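You operate a simulated robot arm through the tools that you are given. There is no shell and no other tool.

You are at the controls of a simulated two-armed robot. One attempt, no reset.

TASK
Press out the two dripping rolled cloths from the basin and lay them on the drip tray.
Fine: fold the grate down and press on it; the dry one on the tray stays where it is.

It is judged by the outcome, as a careful person would: the job done as asked, and still so three seconds after it is handed in. It fails if anything else is knocked over, pushed out of place, dropped, spilled or broken. Flat cloth is picked up by pressing the open fingertips on it (5 to 10 N) and closing them slowly along it; thin cloth reads only 2 to 8 mm in the jaws.

THE ROBOT
Two 7-joint arms with fingered hands on one trunk that stands fixed in place. Base frame: the origin is at the foot of the trunk, x ahead of it, y to its left, z up. Readings come in mm, rad, newtons and seconds.
The left shoulder is at [50, 214, 869], the right one opposite. With the tool pointing down near the work surface each hand reaches from about 360 to 880 mm from the base axis, measured 20 degrees to its own side. Payload 3 kg a hand.
The tool frame of a hand sits at the grasp point between the pads (the TCP): z along the fingers, y along the line on which they close. The tips reach 26 mm beyond it. The gripper opens to 132 mm; its body begins 73 mm behind the TCP. The gripper is a hand of 3 fingers: y runs from the thumb to the fingers, the wrist lies at [0, 0, -229] in the tool frame, and closing takes about 1.5 s.
Orientation is that of the tool frame in the base frame, as a unit quaternion [x, y, z, w]. With the fingers straight down and closing along the base's y, the tool's x points along the base's -x, its y along +y and its z along -z.

THE INTERFACE
- The arms move only by the tool arm_command. It takes "left_increments", "right_increments" or both (then of equal length, played together; a hand with none holds still); each is a list of rows, each a list of 7 numbers: the turn, a rotation vector about the base's x, y, z in rad, then the shift along the base's x, y, z in mm, then the closure, from 0 (fully open) to 1 (shut). In form: [[rx, ry, rz, x, y, z, grip], ...]. A call has 1 to 20 rows; each row shifts and turns the commanded pose from where the row before left it. Rows are played at 5 a second. More than 50 mm and 0.15 rad between two rows, or a gripper value outside its range, and nothing of the call is played. A pose out of reach is approached as far as the arm can. The call stops where the force on the tool passes 50 N (or 10 N more than at its start, if that is more) or the arm is blocked; 0.2 s more then pass. Each finger travels about 72 mm/s and halts on what it meets, pressing with about 22 N; the grip force reading is that of the motor and also rises with nothing between the fingers. The clock runs only during rows and for 0.2 s after the last one: add rows that do not move to give the fingers time. It gives the time, the measured TCP pose, the force on the tool (base axes), the opening and the grip force at its end, in the units of the frame above (readings bear some noise), with the torque about the TCP (base axes, N m) and any sound that the robot's microphone picked up.
- Cameras (640 x 400 px; columns grow to the right, rows downward): "scene" is now at [31.5, -40.5, 1513.4]; the picture's right is [-0.46, -0.89, 0.00], its down [-0.48, 0.25, -0.84] and it looks along [0.75, -0.39, -0.54] (base axes); focal length 353 px, centre (320, 200). "left" rides on the left gripper at [-62, 3, -92] in its tool frame; the picture's right is [-0.05, -1.00, 0.00], its down [0.83, -0.04, -0.56] and it looks along [0.55, -0.03, 0.83] (tool axes); focal length 230 px, centre (320, 200). "right" rides on the right gripper at [61, 3, -92] in its tool frame; the picture's right is [-0.05, 1.00, 0.00], its down [-0.83, -0.04, -0.56] and it looks along [-0.55, -0.03, 0.83] (tool axes); focal length 230 px, centre (320, 200). There is no depth. A picture from a camera that has moved, and an enlarged one, comes with that camera's place and axes in the base frame and with its lens.
- get_image(camera): a new picture of that camera. The clock stands still meanwhile.
- hand_shape(shape, hand): the hand has 3 fingers and takes this shape, open, in about a second: jaw (thumb against the fingers, like two jaws); tri (thumb and two fingers); tip (a fingertip pinch); poke (one finger out to press); point (the index stretched); flat (the hand flat); cup (the hand cupped); fist (a fist). The gripper value then closes the fingers along that shape, each until it touches; the sizes above hold for jaw. It gives what a move gives, with no picture.
- head_to(pan, tilt): turns the head with the scene camera to pan (to the left, within 1.501 rad either way) and tilt (down, from -0.506 to 1.204), counted from straight ahead of the robot. It gives what a move gives.
- close_up(camera, box): a new picture of the part [left, top, right, bottom] of that camera's present view, enlarged. The clock stands still meanwhile.
- finish_job(): hands the job in; it is judged then, once.

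Nothing tells you positions but the pictures and the camera data. Unless the task says otherwise, let go and move clear before handing in.

The tools are called after "Emit:" as a command line: name --argument value ..., lists and objects as JSON in quotes. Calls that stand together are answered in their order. arm_command: Moves the arms, as the interface text tells. Its arguments: {"type":"object","properties":{"left_increments":{"type":"array","items":{"type":"array","items":{"type":"number"}}},"right_increments":{"type":"array","items":{"type":"array","items":{"type":"number"}}}},"required":[]} The other tools are called the same way: hand_shape (shape, hand) gives the hand a shape; head_to (pan, tilt) turns the head that bears the scene camera; get_image (camera) takes a picture; close_up (camera, box) takes an enlarged picture of a part of a camera's view; finish_job () hands the job in.

At the start:

```text
t: 0.0
left_position: [436.4, -8.9, 1239.5]
left_orientation: [0.195, 0.981, 0.0, 0.0]
left_wrist_force: [-0.1, -0.4, -0.6]
left_ft_torque: [-0.03, -0.02, -0.01]
left_finger_gap: 132.0
left_gripper_force: 0.0
left_shape: jaw
right_position: [352.6, -400.0, 1264.2]
right_orientation: [0.196, 0.981, 0.0, 0.0]
right_wrist_force: [0.1, -0.2, 0.3]
right_ft_torque: [-0.01, 0.02, 0.03]
right_finger_gap: 131.8
right_gripper_force: 0.1
right_shape: jaw
head pan, tilt (commanded): [-0.48, 0.572]
```

scene: 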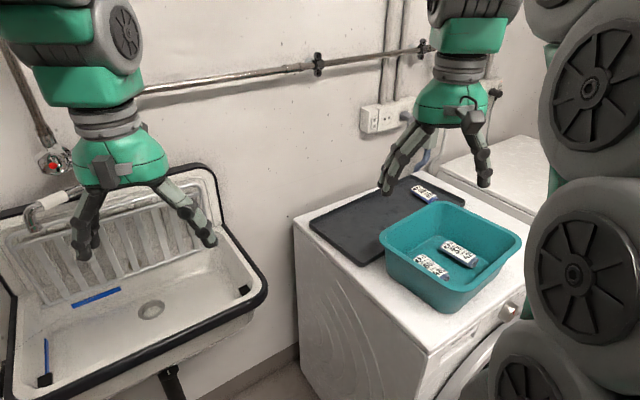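
right: 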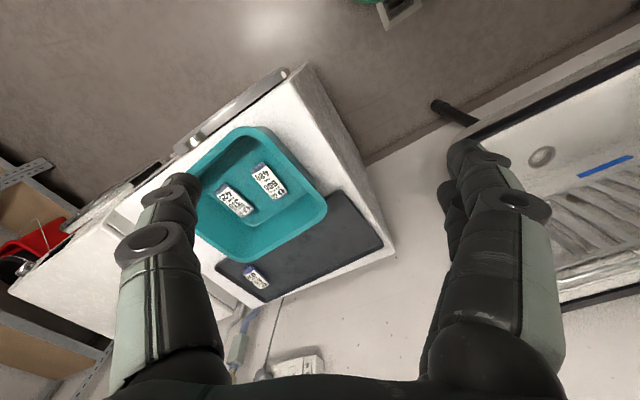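
left: 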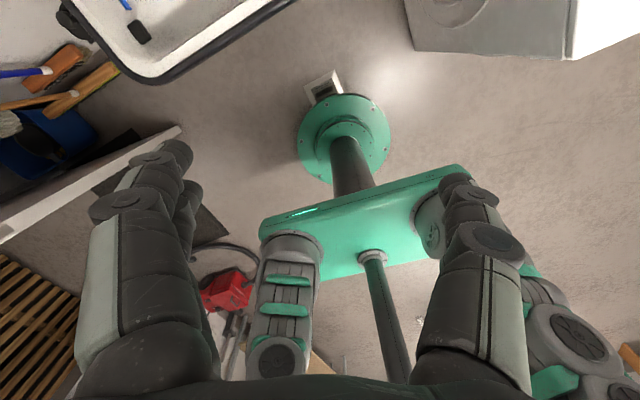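

I see a wall sink on the left with a folding grate propped up at its back. On the right is a washing machine carrying a teal basin with two rolled cloths and a dark drip tray with one roll already on it. I'll take enlarged views first to measure things.

Emit:
close_up --camera "scene" --box '[0, 140, 280, 400]'

Emit:
close_up --camera "scene" --box '[290, 160, 540, 320]'

Emit:
close_up --camera "right" --box '[170, 60, 410, 310]'

```text
1.54 times, centred on (140, 270) of scene
camera zoom: at [31.5, -40.5, 1513.4], right [-0.46, -0.89, 0.0], down [-0.48, 0.25, -0.84], along [0.75, -0.39, -0.54], focal length 543 px, centre (597, 92)
```

zoom: 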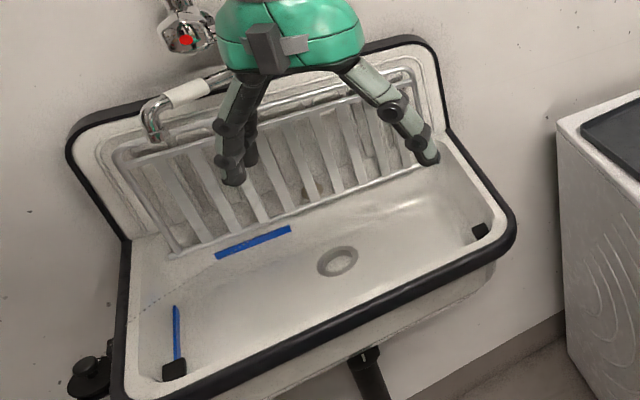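

```text
2.50 times, centred on (415, 240) of scene
camera zoom: at [31.5, -40.5, 1513.4], right [-0.46, -0.89, 0.0], down [-0.48, 0.25, -0.84], along [0.75, -0.39, -0.54], focal length 882 px, centre (82, 100)
```

zoom: 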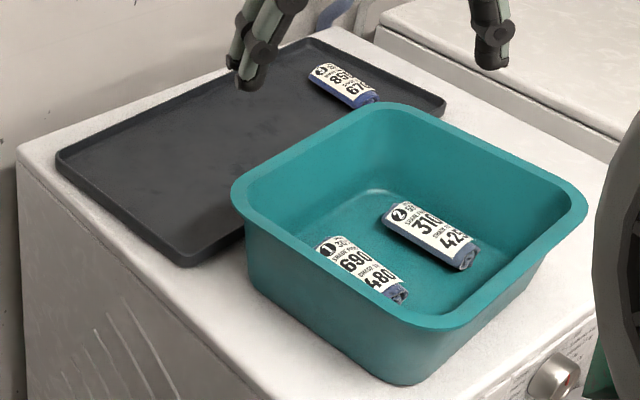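

```text
1.60 times, centred on (290, 185) of right
camera zoom: at [296.8, -373.7, 1358.0], right [0.43, 0.9, 0.0], down [0.75, -0.36, 0.56], along [0.5, -0.24, -0.83], focal length 368 px, centre (368, 224)
```

zoom: 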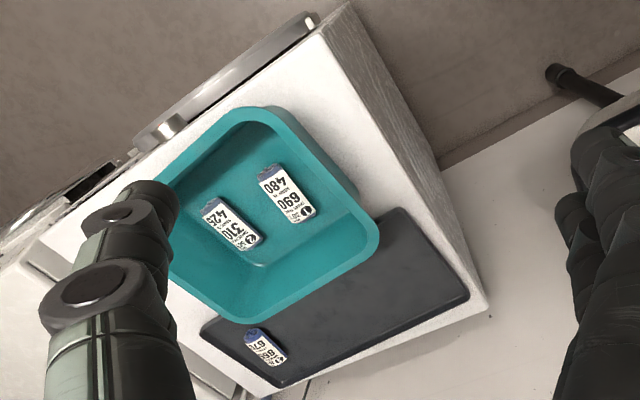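

The rolls bear numbered labels with figures. I'll zoom in to read them.

Emit:
close_up --camera "scene" --box '[405, 245, 455, 285]'

Emit:
close_up --camera "scene" --box '[435, 232, 485, 272]'

Emit:
close_up --camera "scene" --box '[405, 180, 445, 206]'

Emit:
close_up --camera "right" --box '[205, 155, 305, 225]'

Emit:
close_up --camera "scene" --box '[20, 180, 220, 310]'

```text
10.00 times, centred on (430, 265) of scene
camera zoom: at [31.5, -40.5, 1513.4], right [-0.46, -0.89, 0.0], down [-0.48, 0.25, -0.84], along [0.75, -0.39, -0.54], focal length 3530 px, centre (-780, -450)
```

zoom: 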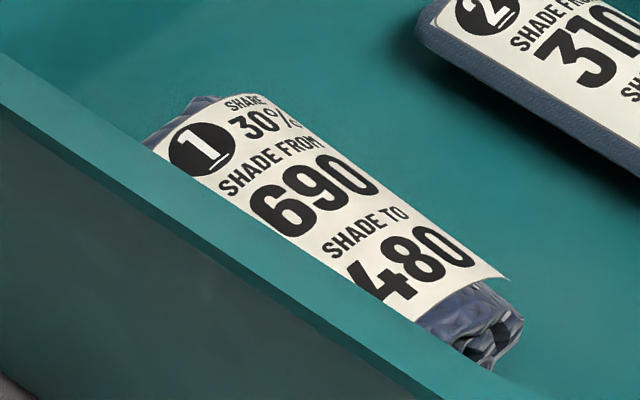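

```text
10.00 times, centred on (460, 252) of scene
camera zoom: at [31.5, -40.5, 1513.4], right [-0.46, -0.89, 0.0], down [-0.48, 0.25, -0.84], along [0.75, -0.39, -0.54], focal length 3530 px, centre (-1080, -320)
```

zoom: 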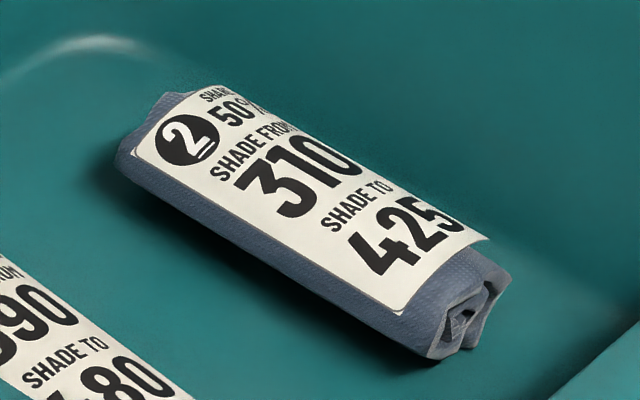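

```text
15.38 times, centred on (425, 193) of scene
camera zoom: at [31.5, -40.5, 1513.4], right [-0.46, -0.89, 0.0], down [-0.48, 0.25, -0.84], along [0.75, -0.39, -0.54], focal length 5430 px, centre (-1295, 308)
```

zoom: 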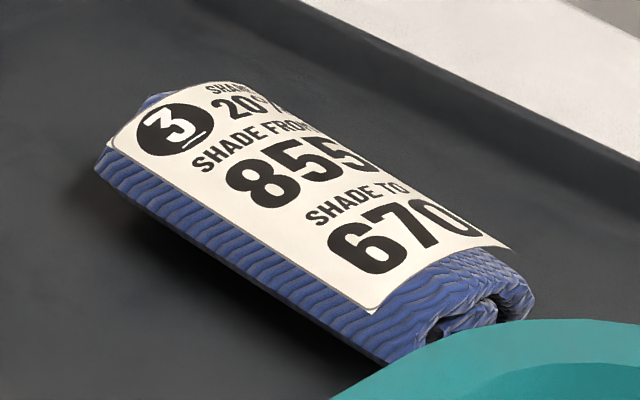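

```text
5.71 times, centred on (255, 190) of right
camera zoom: at [296.8, -373.7, 1358.0], right [0.43, 0.9, 0.0], down [0.75, -0.36, 0.56], along [0.5, -0.24, -0.83], focal length 1315 px, centre (691, 257)
```

zoom: 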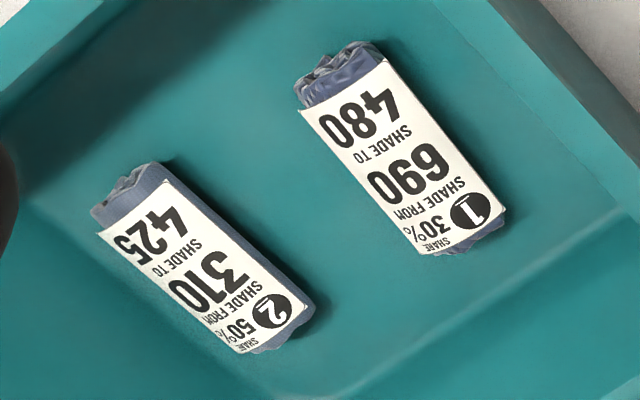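

```text
3.08 times, centred on (120, 245) of scene
camera zoom: at [31.5, -40.5, 1513.4], right [-0.46, -0.89, 0.0], down [-0.48, 0.25, -0.84], along [0.75, -0.39, -0.54], focal length 1086 px, centre (935, 62)
```

zoom: 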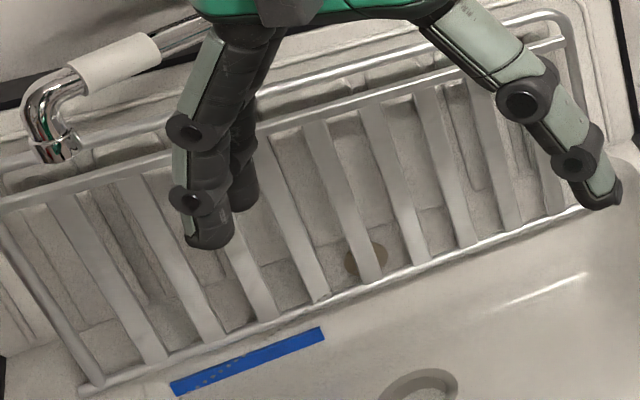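

The labels (shade figures) look like dye notes rather than instructions. By triangulation roll 1 is near (483,-587,900), roll 2 near (493,-698,889) and the basin rim near z 983. Next I move the left hand clear of the sink and use the right hand's camera to survey it from a second position.

Emit:
arm_command --left_increments '[[0, 0, 0, -10, 40, 0, 0], [0, 0, 0, -10, 40, 0, 0], [0, 0, 0, -10, 40, 0, 0], [0, 0, 0, -10, 40, 0, 0], [0, 0, 0, -10, 40, 0, 0], [0, 0, 0, -10, 40, 0, 0], [0, 0, 0, -10, 40, 0, 0], [0, 0, 0, -10, 40, 0, 0], [0, 0, 0, 0, 0, 0, 0]]' --right_increments '[[0, 0, 0, 0, 0, 0, 0], [0, 0, 0, 0, 0, 0, 0], [0, 0, 0, 0, 0, 0, 0], [0, 0, 0, 0, 40, 0, 0], [0, 0, 0, 5, 40, 0, 0], [0, 0, 0, 5, 40, 0, 0], [0, 0, 0, 5, 40, 0, 0], [0, 0, 0, 5, 40, 0, 0], [0, 0, 0, 5, 40, 0, 0]]'

Emit:
get_image --camera "right"

Emit:
get_image --camera "scene"

Emit:
get_image --camera "left"

```text
t: 2.0
left_position: [357.5, 311.1, 1239.3]
left_orientation: [0.195, 0.981, 0.0, 0.0]
left_wrist_force: [-0.1, 0.4, -0.7]
left_ft_torque: [-0.03, 0.03, 0.03]
left_finger_gap: 131.8
left_gripper_force: 0.1
left_shape: jaw
right_position: [377.5, -161.0, 1264.6]
right_orientation: [0.195, 0.981, -0.001, 0.0]
right_wrist_force: [0.5, -0.2, 0.5]
right_ft_torque: [-0.01, 0.0, -0.01]
right_finger_gap: 131.9
right_gripper_force: 0.1
right_shape: jaw
head pan, tilt (commanded): [-0.48, 0.572]
```

```text
taken
camera right: at [322.0, -134.3, 1357.1], right [0.43, 0.9, 0.0], down [0.75, -0.36, 0.56], along [0.5, -0.24, -0.83], focal length 230 px, centre (320, 200)
```

right: 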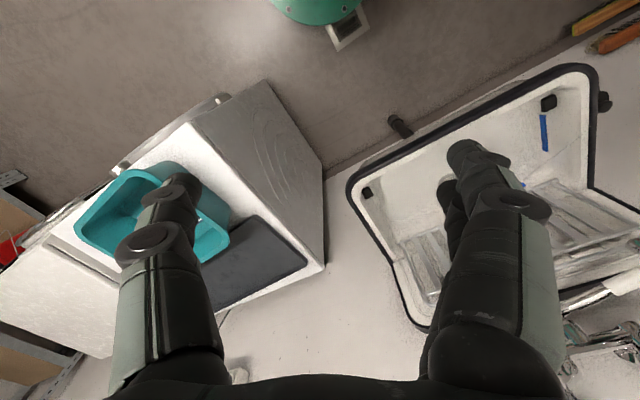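

```text
taken
camera scene: at [31.5, -40.5, 1513.4], right [-0.46, -0.89, 0.0], down [-0.48, 0.25, -0.84], along [0.75, -0.39, -0.54], focal length 353 px, centre (320, 200)
```

scene: 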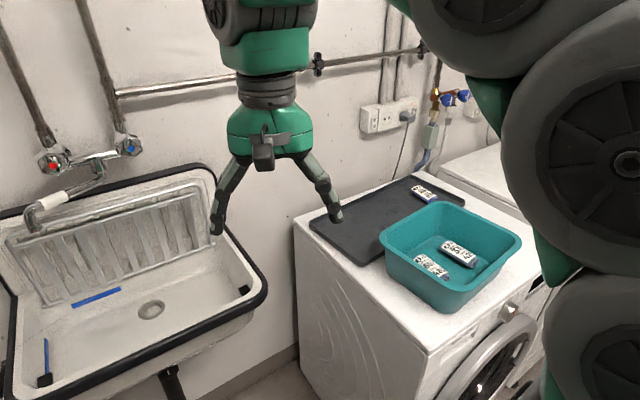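

```text
taken
camera left: at [415.7, 292.0, 1331.8], right [-0.33, -0.94, 0.0], down [-0.78, 0.28, 0.56], along [-0.52, 0.19, -0.83], focal length 230 px, centre (320, 200)
```

left: 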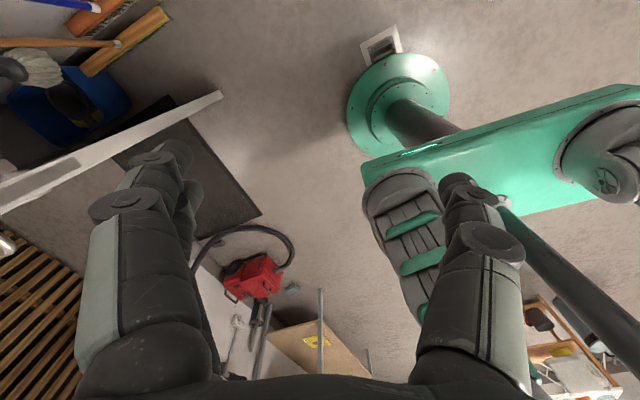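

The sink is now open to view: the grate leans up against the backsplash, and two black pads sit in the sink's front corners. I'll aim the head at the sink and zoom in on the grate.

Emit:
head_to --pan 0.0 --tilt 0.65

Emit:
get_image --camera "scene"

Emit:
close_up --camera "scene" --box '[140, 130, 460, 330]'

```text
t: 2.9
left_position: [358.0, 311.8, 1239.6]
left_orientation: [0.196, 0.981, 0.0, 0.001]
left_wrist_force: [-1.1, -0.8, 0.4]
left_ft_torque: [-0.02, -0.01, -0.02]
left_finger_gap: 132.0
left_gripper_force: 0.1
left_shape: jaw
right_position: [376.0, -163.0, 1264.1]
right_orientation: [0.195, 0.981, 0.0, 0.0]
right_wrist_force: [-0.1, 0.3, 0.6]
right_ft_torque: [0.0, 0.01, 0.02]
right_finger_gap: 131.9
right_gripper_force: 0.0
right_shape: jaw
head pan, tilt (commanded): [0.0, 0.649]
```

```text
taken
camera scene: at [39.2, 0.6, 1506.6], right [0.0, -1.0, 0.0], down [-0.6, 0.0, -0.8], along [0.8, 0.0, -0.6], focal length 353 px, centre (320, 200)
```

scene: 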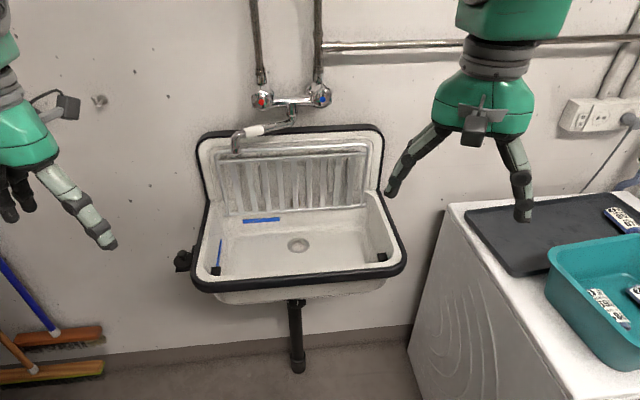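

```text
2.00 times, centred on (300, 230) of scene
camera zoom: at [39.2, 0.6, 1506.6], right [0.0, -1.0, 0.0], down [-0.6, 0.0, -0.8], along [0.8, 0.0, -0.6], focal length 706 px, centre (360, 140)
```

zoom: 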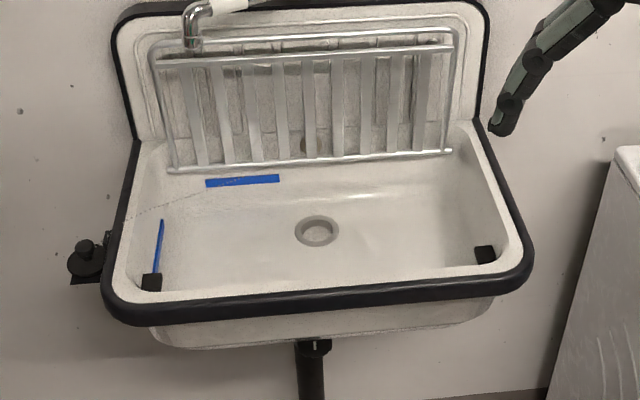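

The tap spout hangs near the grate's top edge, and there's a thin dotted line near the blue strip. I'll zoom on each before planning the fold.

Emit:
close_up --camera "scene" --box '[190, 80, 350, 180]'

Emit:
close_up --camera "scene" --box '[165, 180, 325, 280]'

Emit:
close_up --camera "scene" --box '[290, 130, 420, 280]'

Emit:
close_up --camera "right" --box '[340, 60, 640, 340]'

```text
4.00 times, centred on (270, 130) of scene
camera zoom: at [39.2, 0.6, 1506.6], right [0.0, -1.0, 0.0], down [-0.6, 0.0, -0.8], along [0.8, 0.0, -0.6], focal length 1412 px, centre (520, 480)
```

zoom: 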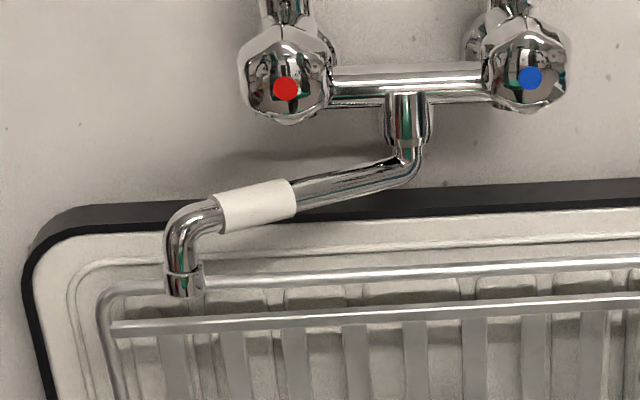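

```text
4.00 times, centred on (245, 230) of scene
camera zoom: at [39.2, 0.6, 1506.6], right [0.0, -1.0, 0.0], down [-0.6, 0.0, -0.8], along [0.8, 0.0, -0.6], focal length 1412 px, centre (620, 80)
```

zoom: 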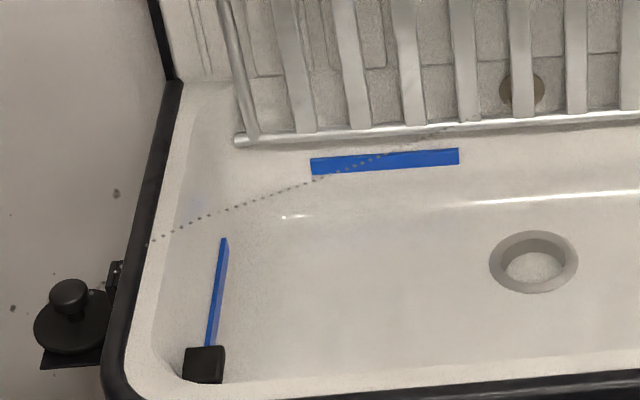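

```text
2.67 times, centred on (355, 205) of scene
camera zoom: at [39.2, 0.6, 1506.6], right [0.0, -1.0, 0.0], down [-0.6, 0.0, -0.8], along [0.8, 0.0, -0.6], focal length 941 px, centre (227, 187)
```

zoom: 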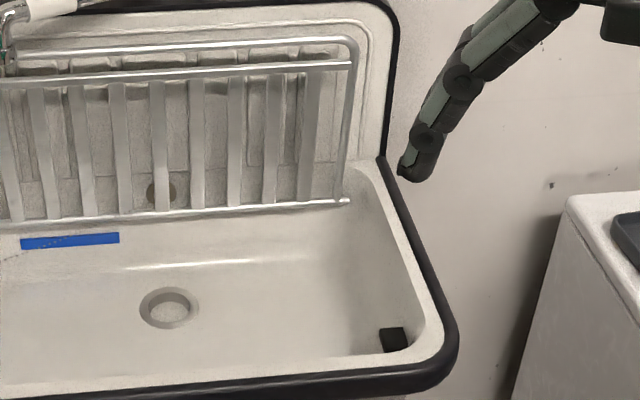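

```text
1.43 times, centred on (490, 200) of right
camera zoom: at [321.7, -135.2, 1357.1], right [0.43, 0.9, 0.0], down [0.75, -0.36, 0.56], along [0.5, -0.24, -0.83], focal length 329 px, centre (77, 200)
```

zoom: 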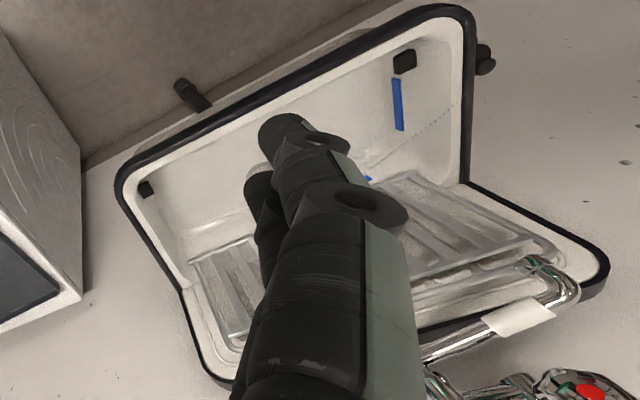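

The dotted line is just the plug chain. The grate is a U-frame with slats, apparently hinged along its lower bar. I'll yaw the right hand so its camera faces the sink squarely, to triangulate the spout and grate.

Emit:
arm_command --right_increments '[[0, 0, 0.12, 0, 20, 0, 0], [0, 0, 0.12, 0, 20, 0, 0], [0, 0, 0.12, 0, 20, 0, 0], [0, 0, 0.12, 0, 20, 0, 0], [0, 0, 0.12, 0, 20, 0, 0], [0, 0, 0, 0, 0, 0, 0]]'

Emit:
get_image --camera "right"

Emit:
close_up --camera "right" --box '[220, 60, 480, 300]'

```text
t: 4.3
left_position: [357.6, 312.7, 1240.1]
left_orientation: [0.195, 0.981, 0.0, 0.0]
left_wrist_force: [0.5, -0.1, -0.5]
left_ft_torque: [-0.02, 0.0, -0.02]
left_finger_gap: 132.1
left_gripper_force: 0.0
left_shape: jaw
right_position: [376.5, -58.9, 1263.3]
right_orientation: [-0.105, 0.994, 0.001, 0.0]
right_wrist_force: [0.4, 0.3, 0.2]
right_ft_torque: [-0.02, -0.01, 0.02]
right_finger_gap: 131.9
right_gripper_force: 0.1
right_shape: jaw
head pan, tilt (commanded): [0.0, 0.649]
```

```text
taken
camera right: at [315.3, -69.2, 1355.6], right [-0.16, 0.99, 0.0], down [0.82, 0.13, 0.56], along [0.55, 0.09, -0.83], focal length 230 px, centre (320, 200)
```

right: 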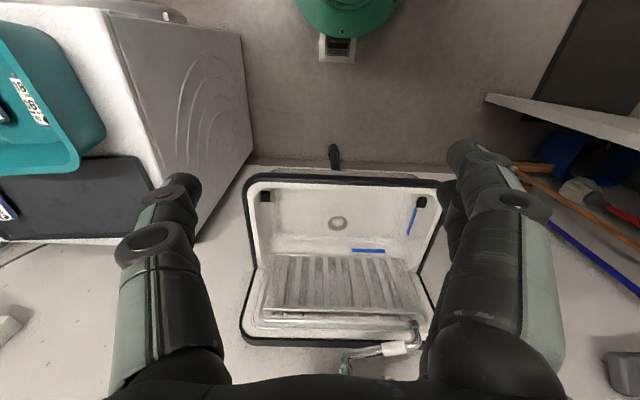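

```text
1.67 times, centred on (350, 180) of right
camera zoom: at [315.3, -69.2, 1355.6], right [-0.16, 0.99, 0.0], down [0.82, 0.13, 0.56], along [0.55, 0.09, -0.83], focal length 384 px, centre (270, 233)
```

zoom: 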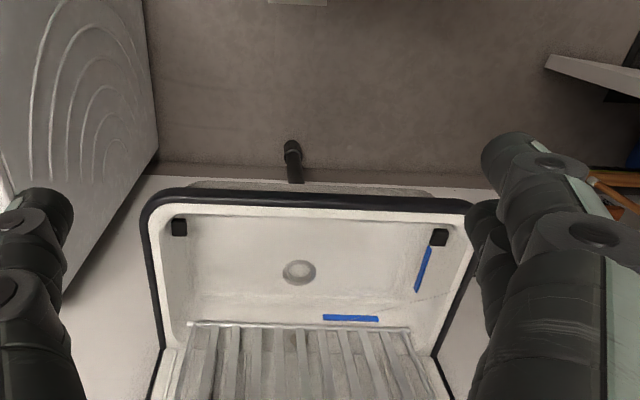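

Clear view now. I'll zoom in on the grate top and the spout from this camera.

Emit:
close_up --camera "right" --box '[230, 240, 450, 380]'

Emit:
close_up --camera "right" --box '[230, 160, 450, 300]'

Emit:
close_up --camera "scene" --box '[190, 110, 410, 300]'

```text
2.86 times, centred on (340, 310) of right
camera zoom: at [315.3, -69.2, 1355.6], right [-0.16, 0.99, 0.0], down [0.82, 0.13, 0.56], along [0.55, 0.09, -0.83], focal length 657 px, centre (263, -114)
```

zoom: 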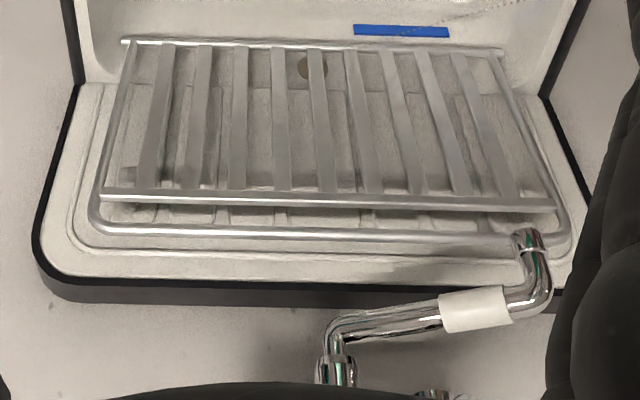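

```text
2.86 times, centred on (340, 230) of right
camera zoom: at [315.3, -69.2, 1355.6], right [-0.16, 0.99, 0.0], down [0.82, 0.13, 0.56], along [0.55, 0.09, -0.83], focal length 657 px, centre (263, 114)
```

zoom: 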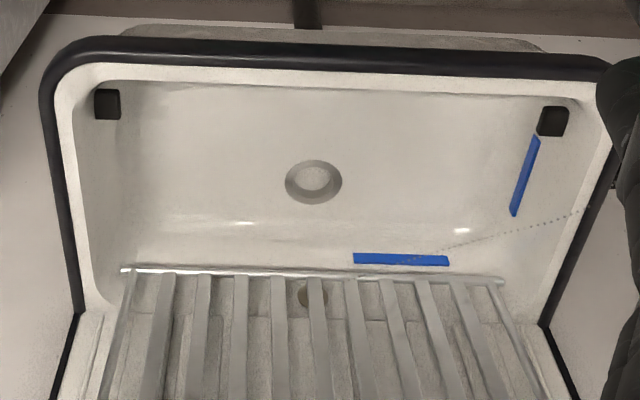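

```text
2.11 times, centred on (300, 205) of scene
camera zoom: at [39.2, 0.7, 1506.6], right [0.0, -1.0, 0.0], down [-0.6, 0.0, -0.8], along [0.8, 0.0, -0.6], focal length 743 px, centre (362, 190)
```

zoom: 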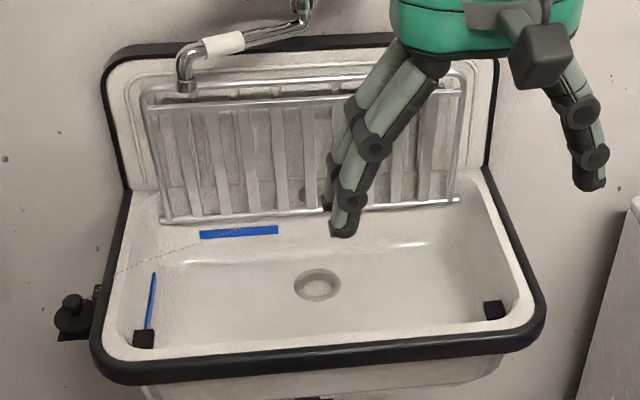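

Rough triangulation puts the hinge bar at (802,267,874) to (858,-135,866), the pads at z≈880, and the spout tip near (753,195,1102), close above the arc of the grate's top rod. I'll take a lower, more level view to check that clearance.

Emit:
arm_command --right_increments '[[0, -0.1, 0, 5, 0, -27, 0], [0, -0.1, 0, 5, 0, -27, 0], [0, -0.1, 0, 5, 0, -27, 0], [0, -0.1, 0, 5, 0, -27, 0], [0, -0.1, 0, 5, 0, -27, 0], [0, -0.1, 0, 5, 0, -27, 0], [0, 0, 0, 0, 0, 0, 0]]'

Emit:
get_image --camera "right"

```text
t: 5.9
left_position: [356.9, 312.1, 1239.2]
left_orientation: [0.195, 0.981, 0.0, 0.001]
left_wrist_force: [0.2, -0.1, -0.8]
left_ft_torque: [-0.01, 0.0, 0.0]
left_finger_gap: 131.7
left_gripper_force: 0.0
left_shape: jaw
right_position: [406.6, -61.4, 1101.8]
right_orientation: [-0.099, 0.95, -0.031, 0.294]
right_wrist_force: [-0.2, -0.9, 0.0]
right_ft_torque: [0.03, 0.02, 0.05]
right_finger_gap: 131.9
right_gripper_force: 0.0
right_shape: jaw
head pan, tilt (commanded): [0.0, 0.649]
```

```text
taken
camera right: at [304.5, -69.3, 1143.1], right [-0.13, 0.99, -0.09], down [0.36, 0.13, 0.92], along [0.92, 0.09, -0.38], focal length 230 px, centre (320, 200)
```

right: 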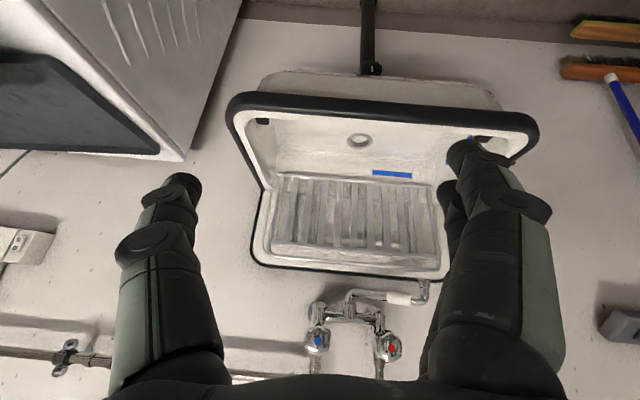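

Emit:
close_up --camera "right" --box '[240, 160, 460, 310]'

Emit:
close_up --camera "right" --box '[370, 230, 450, 310]'

Emit:
close_up --camera "right" --box '[240, 160, 330, 280]'

```text
2.67 times, centred on (350, 235) of right
camera zoom: at [304.5, -69.3, 1143.1], right [-0.13, 0.99, -0.09], down [0.36, 0.13, 0.92], along [0.92, 0.09, -0.38], focal length 614 px, centre (240, 107)
```

zoom: 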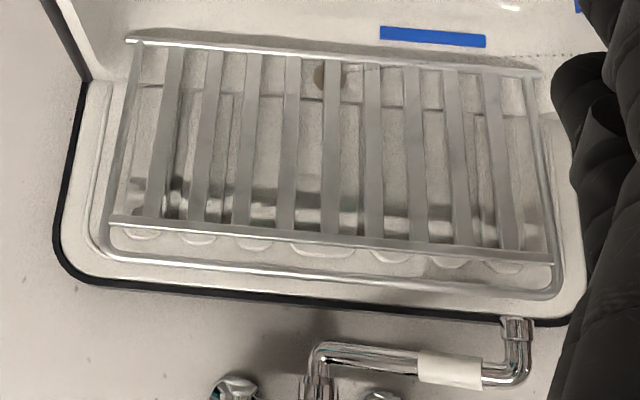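

```text
5.00 times, centred on (410, 270) of right
camera zoom: at [304.5, -69.3, 1143.1], right [-0.13, 0.99, -0.09], down [0.36, 0.13, 0.92], along [0.92, 0.09, -0.38], focal length 1150 px, centre (-130, -150)
```

zoom: 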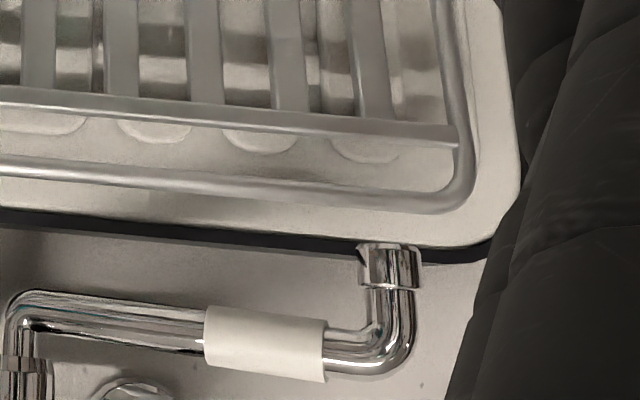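

```text
3.33 times, centred on (285, 220) of right
camera zoom: at [304.5, -69.3, 1143.1], right [-0.13, 0.99, -0.09], down [0.36, 0.13, 0.92], along [0.92, 0.09, -0.38], focal length 767 px, centre (437, 133)
```

zoom: 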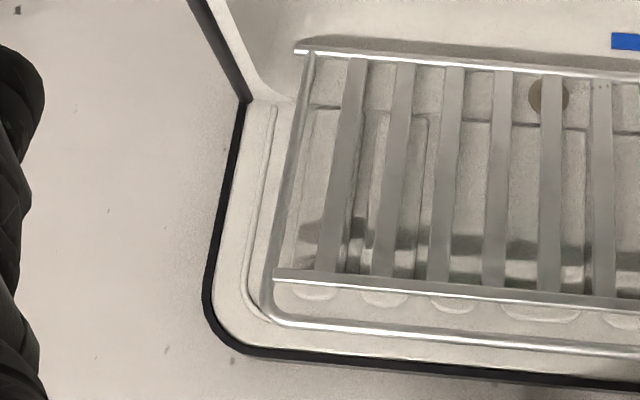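

From the level view, the spout tip bottom is near z 1097 while the rod's arc there is near 1070, so the spout clears. The top rod is at about (835,-70,1073) with roughly 25–30 mm of space behind it. I'll turn the right hand so it closes perpendicular to the wall, to grip the rod near y -75, well away from the tap.

Emit:
arm_command --right_increments '[[0, 0.1, 0, 0, -5, 25, 0], [0, 0.1, 0, 0, -5, 25, 0], [0, 0.1, 0, 0, -5, 25, 0], [0, 0.1, 0, 0, -5, 25, 0], [0, 0.1, 0, 0, -5, 25, 0], [0, 0.1, 0, 0, -5, 25, 0], [0, 0, -0.15, 0, 0, 0, 0], [0, 0, -0.15, 0, 0, 0, 0], [0, 0, -0.15, 0, 0, 0, 0], [0, 0, -0.15, 0, 0, 0, 0], [0, 0, -0.15, 0, 0, 0, 0], [0, 0, -0.15, 0, 0, 0, 0], [0, 0, -0.15, 0, 0, 0, 0], [0, 0, -0.15, 0, 0, 0, 0], [0, 0, -0.15, 0, 0, 0, 0], [0, 0, -0.15, 0, 0, 0, 0], [0, 0, -0.15, 0, 0, 0, 0], [0, 0, 0, 0, 0, 0, 0]]'

Emit:
get_image --camera "scene"

Emit:
get_image --camera "right"

```text
t: 9.7
left_position: [357.1, 312.4, 1237.9]
left_orientation: [0.195, 0.981, -0.001, 0.0]
left_wrist_force: [0.0, -0.2, 0.1]
left_ft_torque: [0.01, 0.0, -0.03]
left_finger_gap: 132.1
left_gripper_force: 0.0
left_shape: jaw
right_position: [406.1, -90.9, 1253.3]
right_orientation: [0.661, 0.751, 0.0, 0.0]
right_wrist_force: [0.3, 0.4, -0.5]
right_ft_torque: [-0.02, -0.01, 0.01]
right_finger_gap: 132.2
right_gripper_force: 0.0
right_shape: jaw
head pan, tilt (commanded): [0.0, 0.649]
```

```text
taken
camera scene: at [39.2, 0.7, 1506.6], right [0.0, -1.0, 0.0], down [-0.6, 0.0, -0.8], along [0.8, 0.0, -0.6], focal length 353 px, centre (320, 200)
```

scene: 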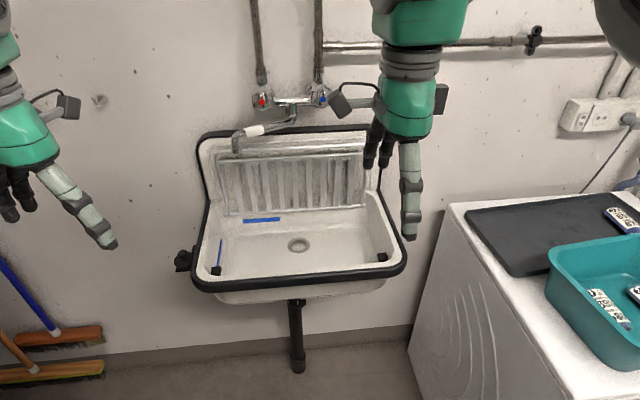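

```text
taken
camera right: at [402.6, -28.8, 1346.0], right [1.0, 0.08, 0.0], down [0.06, -0.83, 0.56], along [0.04, -0.55, -0.83], focal length 230 px, centre (320, 200)
```

right: 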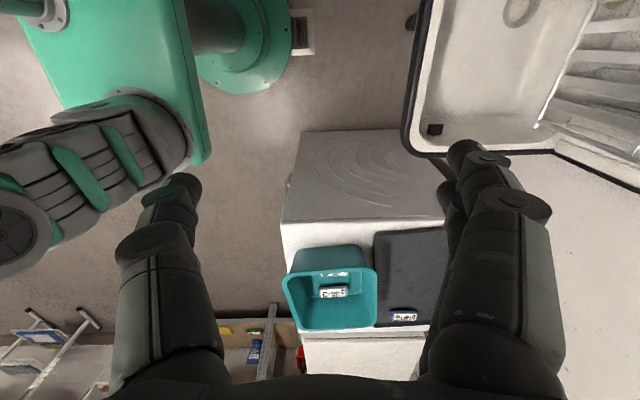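

The hand now closes perpendicular to the wall with the thumb on my side. I'll partly close it, tilt it about 45° and move to a standoff before the rod near y -80.

Emit:
arm_command --right_increments '[[0.011, -0.086, 0, 38, 0, -13, 0.3], [0.011, -0.086, 0, 38, 0, -13, 0.6], [0.011, -0.086, 0, 38, 0, -13, 0.6], [0.011, -0.086, 0, 38, 0, -13, 0.6], [0.011, -0.086, 0, 38, 1, -13, 0.6], [0.011, -0.086, 0, 38, 1, -13, 0.6], [0.011, -0.086, 0, 38, 2, -13, 0.6], [0.011, -0.086, 0, 38, 2, -13, 0.6], [0.011, -0.086, 0, 38, 2, -13, 0.6], [0, 0, 0, 0, 0, 0, 0.6]]'

Emit:
get_image --camera "scene"

Emit:
get_image --camera "right"

```text
t: 11.9
left_position: [358.1, 311.1, 1240.1]
left_orientation: [0.196, 0.981, 0.0, 0.0]
left_wrist_force: [-0.4, -0.1, -0.4]
left_ft_torque: [0.0, -0.03, -0.04]
left_finger_gap: 131.9
left_gripper_force: 0.1
left_shape: jaw
right_position: [746.0, -84.9, 1133.5]
right_orientation: [0.61, 0.694, 0.286, 0.252]
right_wrist_force: [0.2, -0.2, -0.2]
right_ft_torque: [0.02, -0.01, 0.04]
right_finger_gap: 53.0
right_gripper_force: 0.1
right_shape: jaw
head pan, tilt (commanded): [0.0, 0.649]
```

```text
taken
camera scene: at [39.2, 0.7, 1506.6], right [0.0, -1.0, 0.0], down [-0.6, 0.0, -0.8], along [0.8, 0.0, -0.6], focal length 353 px, centre (320, 200)
```

scene: 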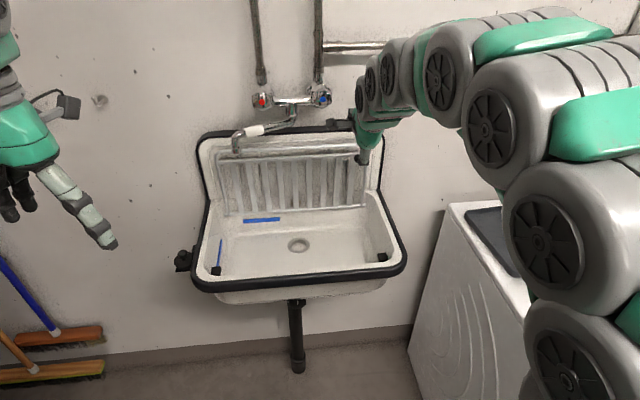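

```text
taken
camera right: at [676.3, -30.7, 1201.9], right [0.71, 0.04, 0.7], down [-0.31, -0.88, 0.37], along [0.63, -0.48, -0.61], focal length 230 px, centre (320, 200)
```

right: 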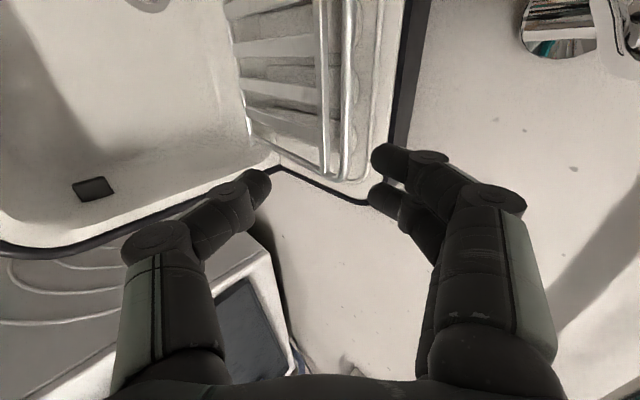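

The rod is seen almost end-on from here, about 22 mm to the wall side of the hand's axis and ~105 mm ahead, agreeing with my estimate. I'll zoom in to gauge the space behind it.

Emit:
close_up --camera "right" --box '[240, 0, 440, 210]'

Emit:
close_up --camera "scene" --box '[300, 100, 420, 220]'

```text
1.90 times, centred on (340, 105) of right
camera zoom: at [676.3, -30.7, 1201.9], right [0.71, 0.04, 0.7], down [-0.31, -0.88, 0.37], along [0.63, -0.48, -0.61], focal length 438 px, centre (282, 381)
```

zoom: 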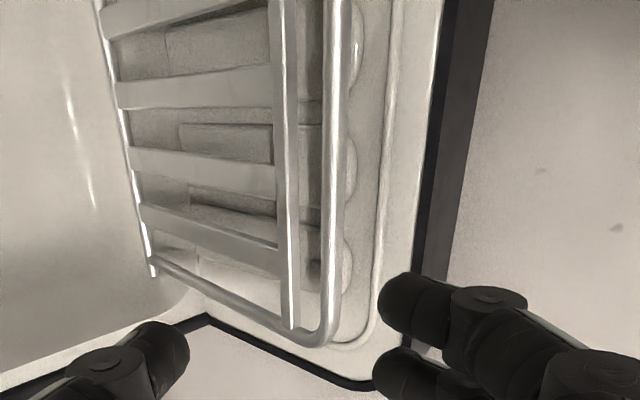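

```text
3.33 times, centred on (360, 160) of scene
camera zoom: at [39.2, 0.7, 1506.6], right [0.0, -1.0, 0.0], down [-0.6, 0.0, -0.8], along [0.8, 0.0, -0.6], focal length 1177 px, centre (187, 333)
```

zoom: 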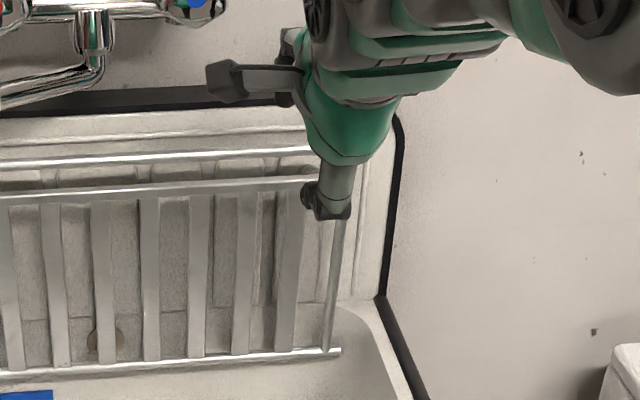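

The rod is about 24 mm off axis toward the wall side. I'll narrow the jaws, shift sideways ~16 mm and advance 60 mm along the fingers, then look again.

Emit:
arm_command --right_increments '[[0, 0, 0, 0, 0, 0, 0.73], [0, 0, 0, 11.2, 1.5, 11.3, 0.73], [0, 0, 0, 14, 1.8, -14.1, 0.73], [0, 0, 0, 14, 1.8, -14.1, 0.73], [0, 0, 0, 14, 1.8, -14.2, 0.73], [0, 0, 0, 0, 0, 0, 0.73]]'

Emit:
close_up --camera "right" --box '[220, 0, 460, 240]'

Emit:
close_up --camera "scene" --box '[300, 100, 420, 220]'

```text
t: 13.3
left_position: [357.0, 313.3, 1239.9]
left_orientation: [0.196, 0.981, 0.0, 0.0]
left_wrist_force: [-0.1, 0.2, 0.1]
left_ft_torque: [-0.02, 0.02, -0.04]
left_finger_gap: 132.0
left_gripper_force: 0.0
left_shape: jaw
right_position: [800.7, -75.5, 1103.7]
right_orientation: [0.61, 0.695, 0.286, 0.252]
right_wrist_force: [0.4, 0.1, -0.1]
right_ft_torque: [0.02, -0.01, -0.02]
right_finger_gap: 35.8
right_gripper_force: 0.1
right_shape: jaw
head pan, tilt (commanded): [0.0, 0.649]
```

```text
1.67 times, centred on (340, 120) of right
camera zoom: at [731.4, -22.6, 1172.1], right [0.71, 0.04, 0.7], down [-0.31, -0.88, 0.37], along [0.63, -0.48, -0.61], focal length 384 px, centre (287, 333)
```

zoom: 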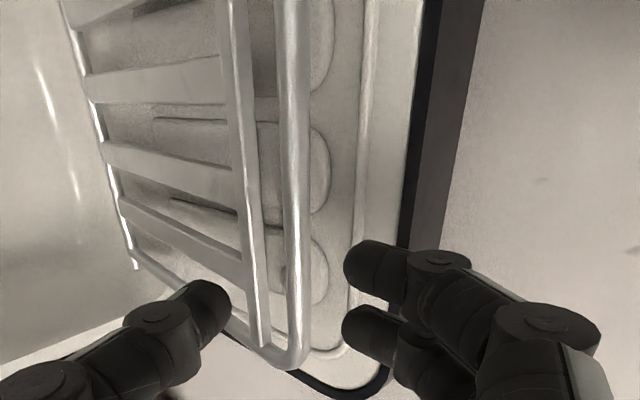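

```text
3.33 times, centred on (360, 160) of scene
camera zoom: at [39.2, 0.7, 1506.6], right [0.0, -1.0, 0.0], down [-0.6, 0.0, -0.8], along [0.8, 0.0, -0.6], focal length 1177 px, centre (187, 333)
```

zoom: 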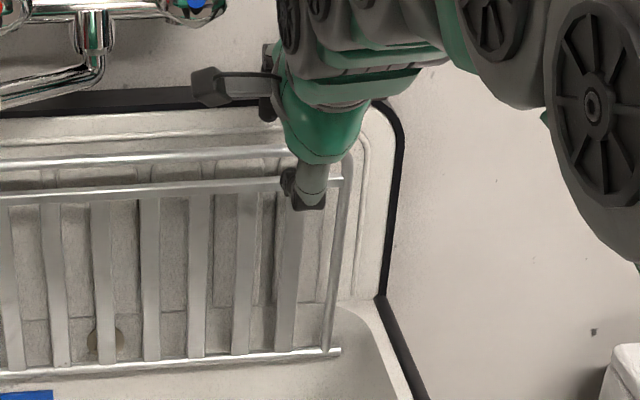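

The rod now lies between thumb and fingers in this view. I'll ease the hand slightly off the wall side and advance another 20 mm, watching the force.

Emit:
arm_command --right_increments '[[0, 0, 0, 5.6, 0.7, -8.5, 0.73], [0, 0, 0, 5.6, 0.7, -8.5, 0.73], [0, 0, 0, 0, 0, 0, 0.73]]'

Emit:
close_up --camera "right" --box '[220, 0, 460, 240]'

Emit:
close_up --camera "scene" --box '[300, 100, 420, 220]'

```text
t: 14.1
left_position: [356.7, 312.0, 1239.1]
left_orientation: [0.196, 0.981, 0.0, 0.0]
left_wrist_force: [-0.4, -0.1, -1.3]
left_ft_torque: [-0.02, -0.01, -0.01]
left_finger_gap: 131.8
left_gripper_force: 0.1
left_shape: jaw
right_position: [812.9, -73.9, 1087.2]
right_orientation: [0.611, 0.694, 0.285, 0.252]
right_wrist_force: [0.6, 0.7, -0.1]
right_ft_torque: [-0.04, -0.02, -0.01]
right_finger_gap: 35.9
right_gripper_force: 0.1
right_shape: jaw
head pan, tilt (commanded): [0.0, 0.649]
```

```text
1.67 times, centred on (340, 120) of right
camera zoom: at [743.5, -20.9, 1156.1], right [0.71, 0.04, 0.7], down [-0.31, -0.88, 0.37], along [0.63, -0.48, -0.61], focal length 384 px, centre (287, 333)
```

zoom: 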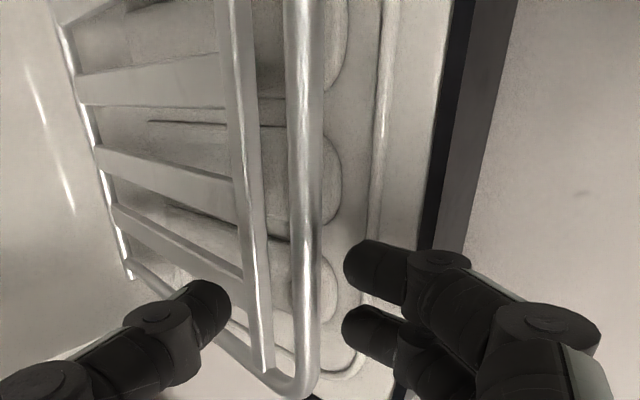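

```text
3.33 times, centred on (360, 160) of scene
camera zoom: at [39.2, 0.7, 1506.6], right [0.0, -1.0, 0.0], down [-0.6, 0.0, -0.8], along [0.8, 0.0, -0.6], focal length 1177 px, centre (187, 333)
```

zoom: 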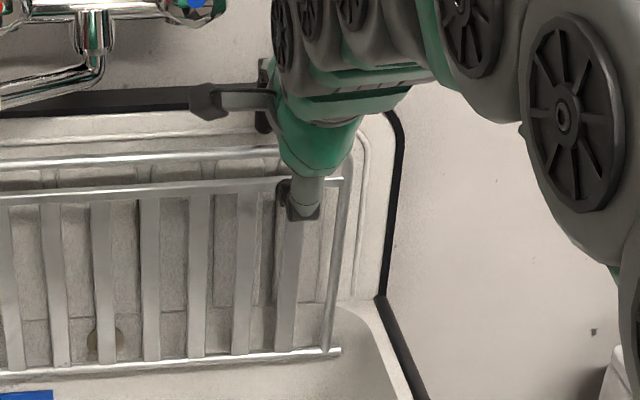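

The rod is nicely between the digits with roughly 28 mm still ahead. Advancing in small steps with force checks.

Emit:
arm_command --right_increments '[[0, 0, 0, 2.8, 0.4, -2.8, 0.73], [0, 0, 0, 2.8, 0.4, -2.8, 0.73], [0, 0, 0, 0, 0, 0, 0.73]]'

Emit:
close_up --camera "right" --box '[220, 0, 460, 240]'

```text
t: 14.9
left_position: [357.1, 313.0, 1239.0]
left_orientation: [0.195, 0.981, 0.001, 0.0]
left_wrist_force: [0.1, 0.2, 0.6]
left_ft_torque: [0.03, 0.03, -0.01]
left_finger_gap: 132.1
left_gripper_force: 0.0
left_shape: jaw
right_position: [819.6, -73.5, 1081.3]
right_orientation: [0.61, 0.695, 0.285, 0.251]
right_wrist_force: [-0.2, -0.3, 0.0]
right_ft_torque: [0.02, -0.01, 0.01]
right_finger_gap: 36.0
right_gripper_force: 0.1
right_shape: jaw
head pan, tilt (commanded): [0.0, 0.649]
```

```text
1.67 times, centred on (340, 120) of right
camera zoom: at [749.4, -19.9, 1150.9], right [0.71, 0.04, 0.7], down [-0.31, -0.88, 0.37], along [0.63, -0.48, -0.61], focal length 384 px, centre (287, 333)
```

zoom: 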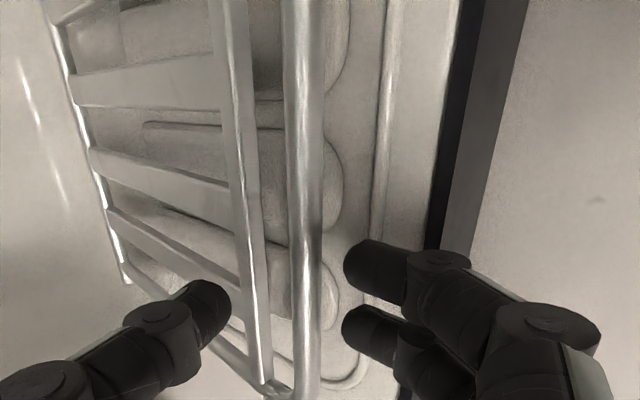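

Emit:
arm_command --right_increments '[[0, 0, 0, 2.2, 0.3, -2.2, 0.73], [0, 0, 0, 2.2, 0.3, -2.2, 0.73], [0, 0, 0, 0, 0, 0, 0.73]]'

Emit:
close_up --camera "right" --box '[220, 0, 460, 240]'

Emit:
close_up --camera "scene" --box '[330, 120, 400, 190]'

```text
t: 15.7
left_position: [358.1, 312.3, 1239.2]
left_orientation: [0.195, 0.981, -0.001, 0.0]
left_wrist_force: [-0.4, -0.2, -0.1]
left_ft_torque: [-0.01, 0.0, -0.01]
left_finger_gap: 132.1
left_gripper_force: 0.1
left_shape: jaw
right_position: [822.9, -72.2, 1077.4]
right_orientation: [0.61, 0.695, 0.286, 0.252]
right_wrist_force: [0.0, 0.9, -0.4]
right_ft_torque: [0.0, -0.02, -0.02]
right_finger_gap: 35.8
right_gripper_force: 0.0
right_shape: jaw
head pan, tilt (commanded): [0.0, 0.649]
```

```text
1.67 times, centred on (340, 120) of right
camera zoom: at [753.3, -19.0, 1146.1], right [0.71, 0.04, 0.7], down [-0.31, -0.88, 0.37], along [0.63, -0.48, -0.61], focal length 384 px, centre (287, 333)
```

zoom: 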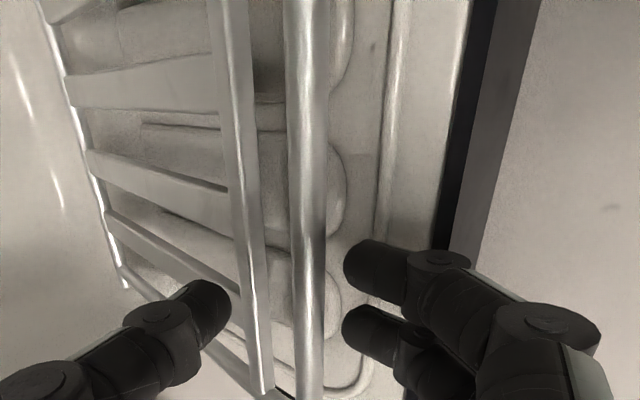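

```text
5.71 times, centred on (365, 155) of scene
camera zoom: at [39.2, 0.7, 1506.6], right [0.0, -1.0, 0.0], down [-0.6, 0.0, -0.8], along [0.8, 0.0, -0.6], focal length 2017 px, centre (63, 457)
```

zoom: 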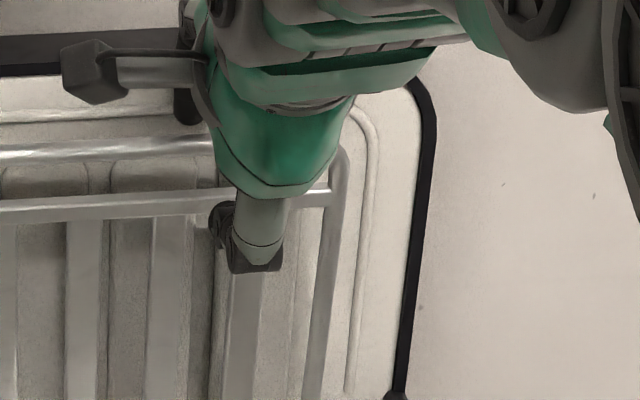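

No contact force so far and the rod sits between the finger pads. Closing on the rod now.

Emit:
arm_command --right_increments '[[0, 0, 0, 0, 0, 0, 0.8], [0, 0, 0, 0, 0, 0, 0.86], [0, 0, 0, 0, 0, 0, 0.92], [0, 0, 0, 0, 0, 0, 1.0], [0, 0, 0, 0, 0, 0, 1.0], [0, 0, 0, 0, 0, 0, 1.0]]'

Emit:
close_up --camera "right" --box '[220, 0, 460, 240]'

Emit:
close_up --camera "scene" --box '[300, 100, 420, 220]'

```text
t: 17.1
left_position: [356.9, 312.2, 1239.4]
left_orientation: [0.195, 0.981, 0.0, 0.0]
left_wrist_force: [0.0, -0.5, -0.8]
left_ft_torque: [-0.03, 0.0, -0.01]
left_finger_gap: 131.9
left_gripper_force: 0.0
left_shape: jaw
right_position: [823.1, -72.2, 1077.3]
right_orientation: [0.611, 0.695, 0.284, 0.251]
right_wrist_force: [0.9, 0.3, -7.1]
right_ft_torque: [0.02, 0.05, -0.02]
right_finger_gap: 1.2
right_gripper_force: 21.6
right_shape: jaw
head pan, tilt (commanded): [0.0, 0.649]
```

```text
1.67 times, centred on (340, 120) of right
camera zoom: at [753.2, -18.9, 1145.6], right [0.71, 0.04, 0.7], down [-0.31, -0.88, 0.37], along [0.63, -0.48, -0.61], focal length 384 px, centre (287, 333)
```

zoom: 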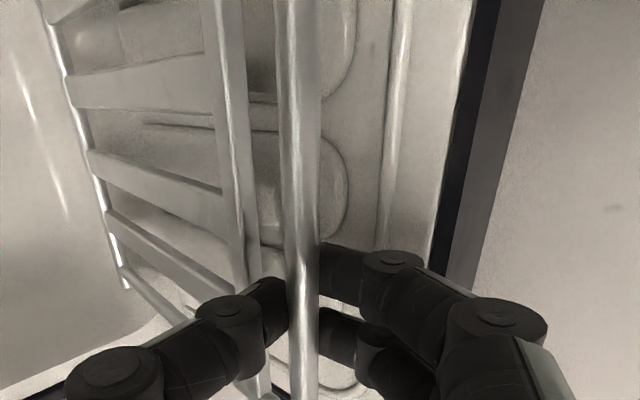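

```text
3.33 times, centred on (360, 160) of scene
camera zoom: at [39.3, 0.7, 1506.6], right [0.0, -1.0, 0.0], down [-0.6, 0.0, -0.8], along [0.8, 0.0, -0.6], focal length 1177 px, centre (187, 333)
```

zoom: 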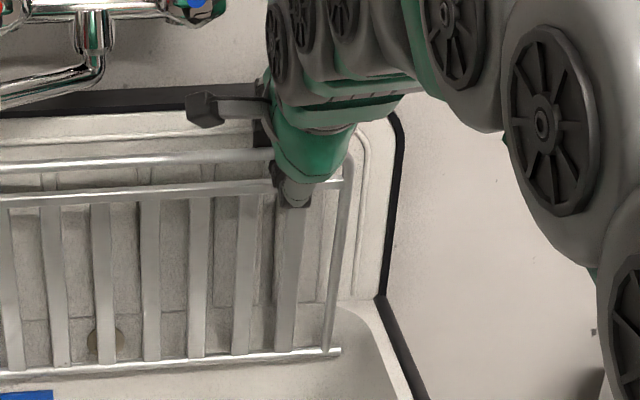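

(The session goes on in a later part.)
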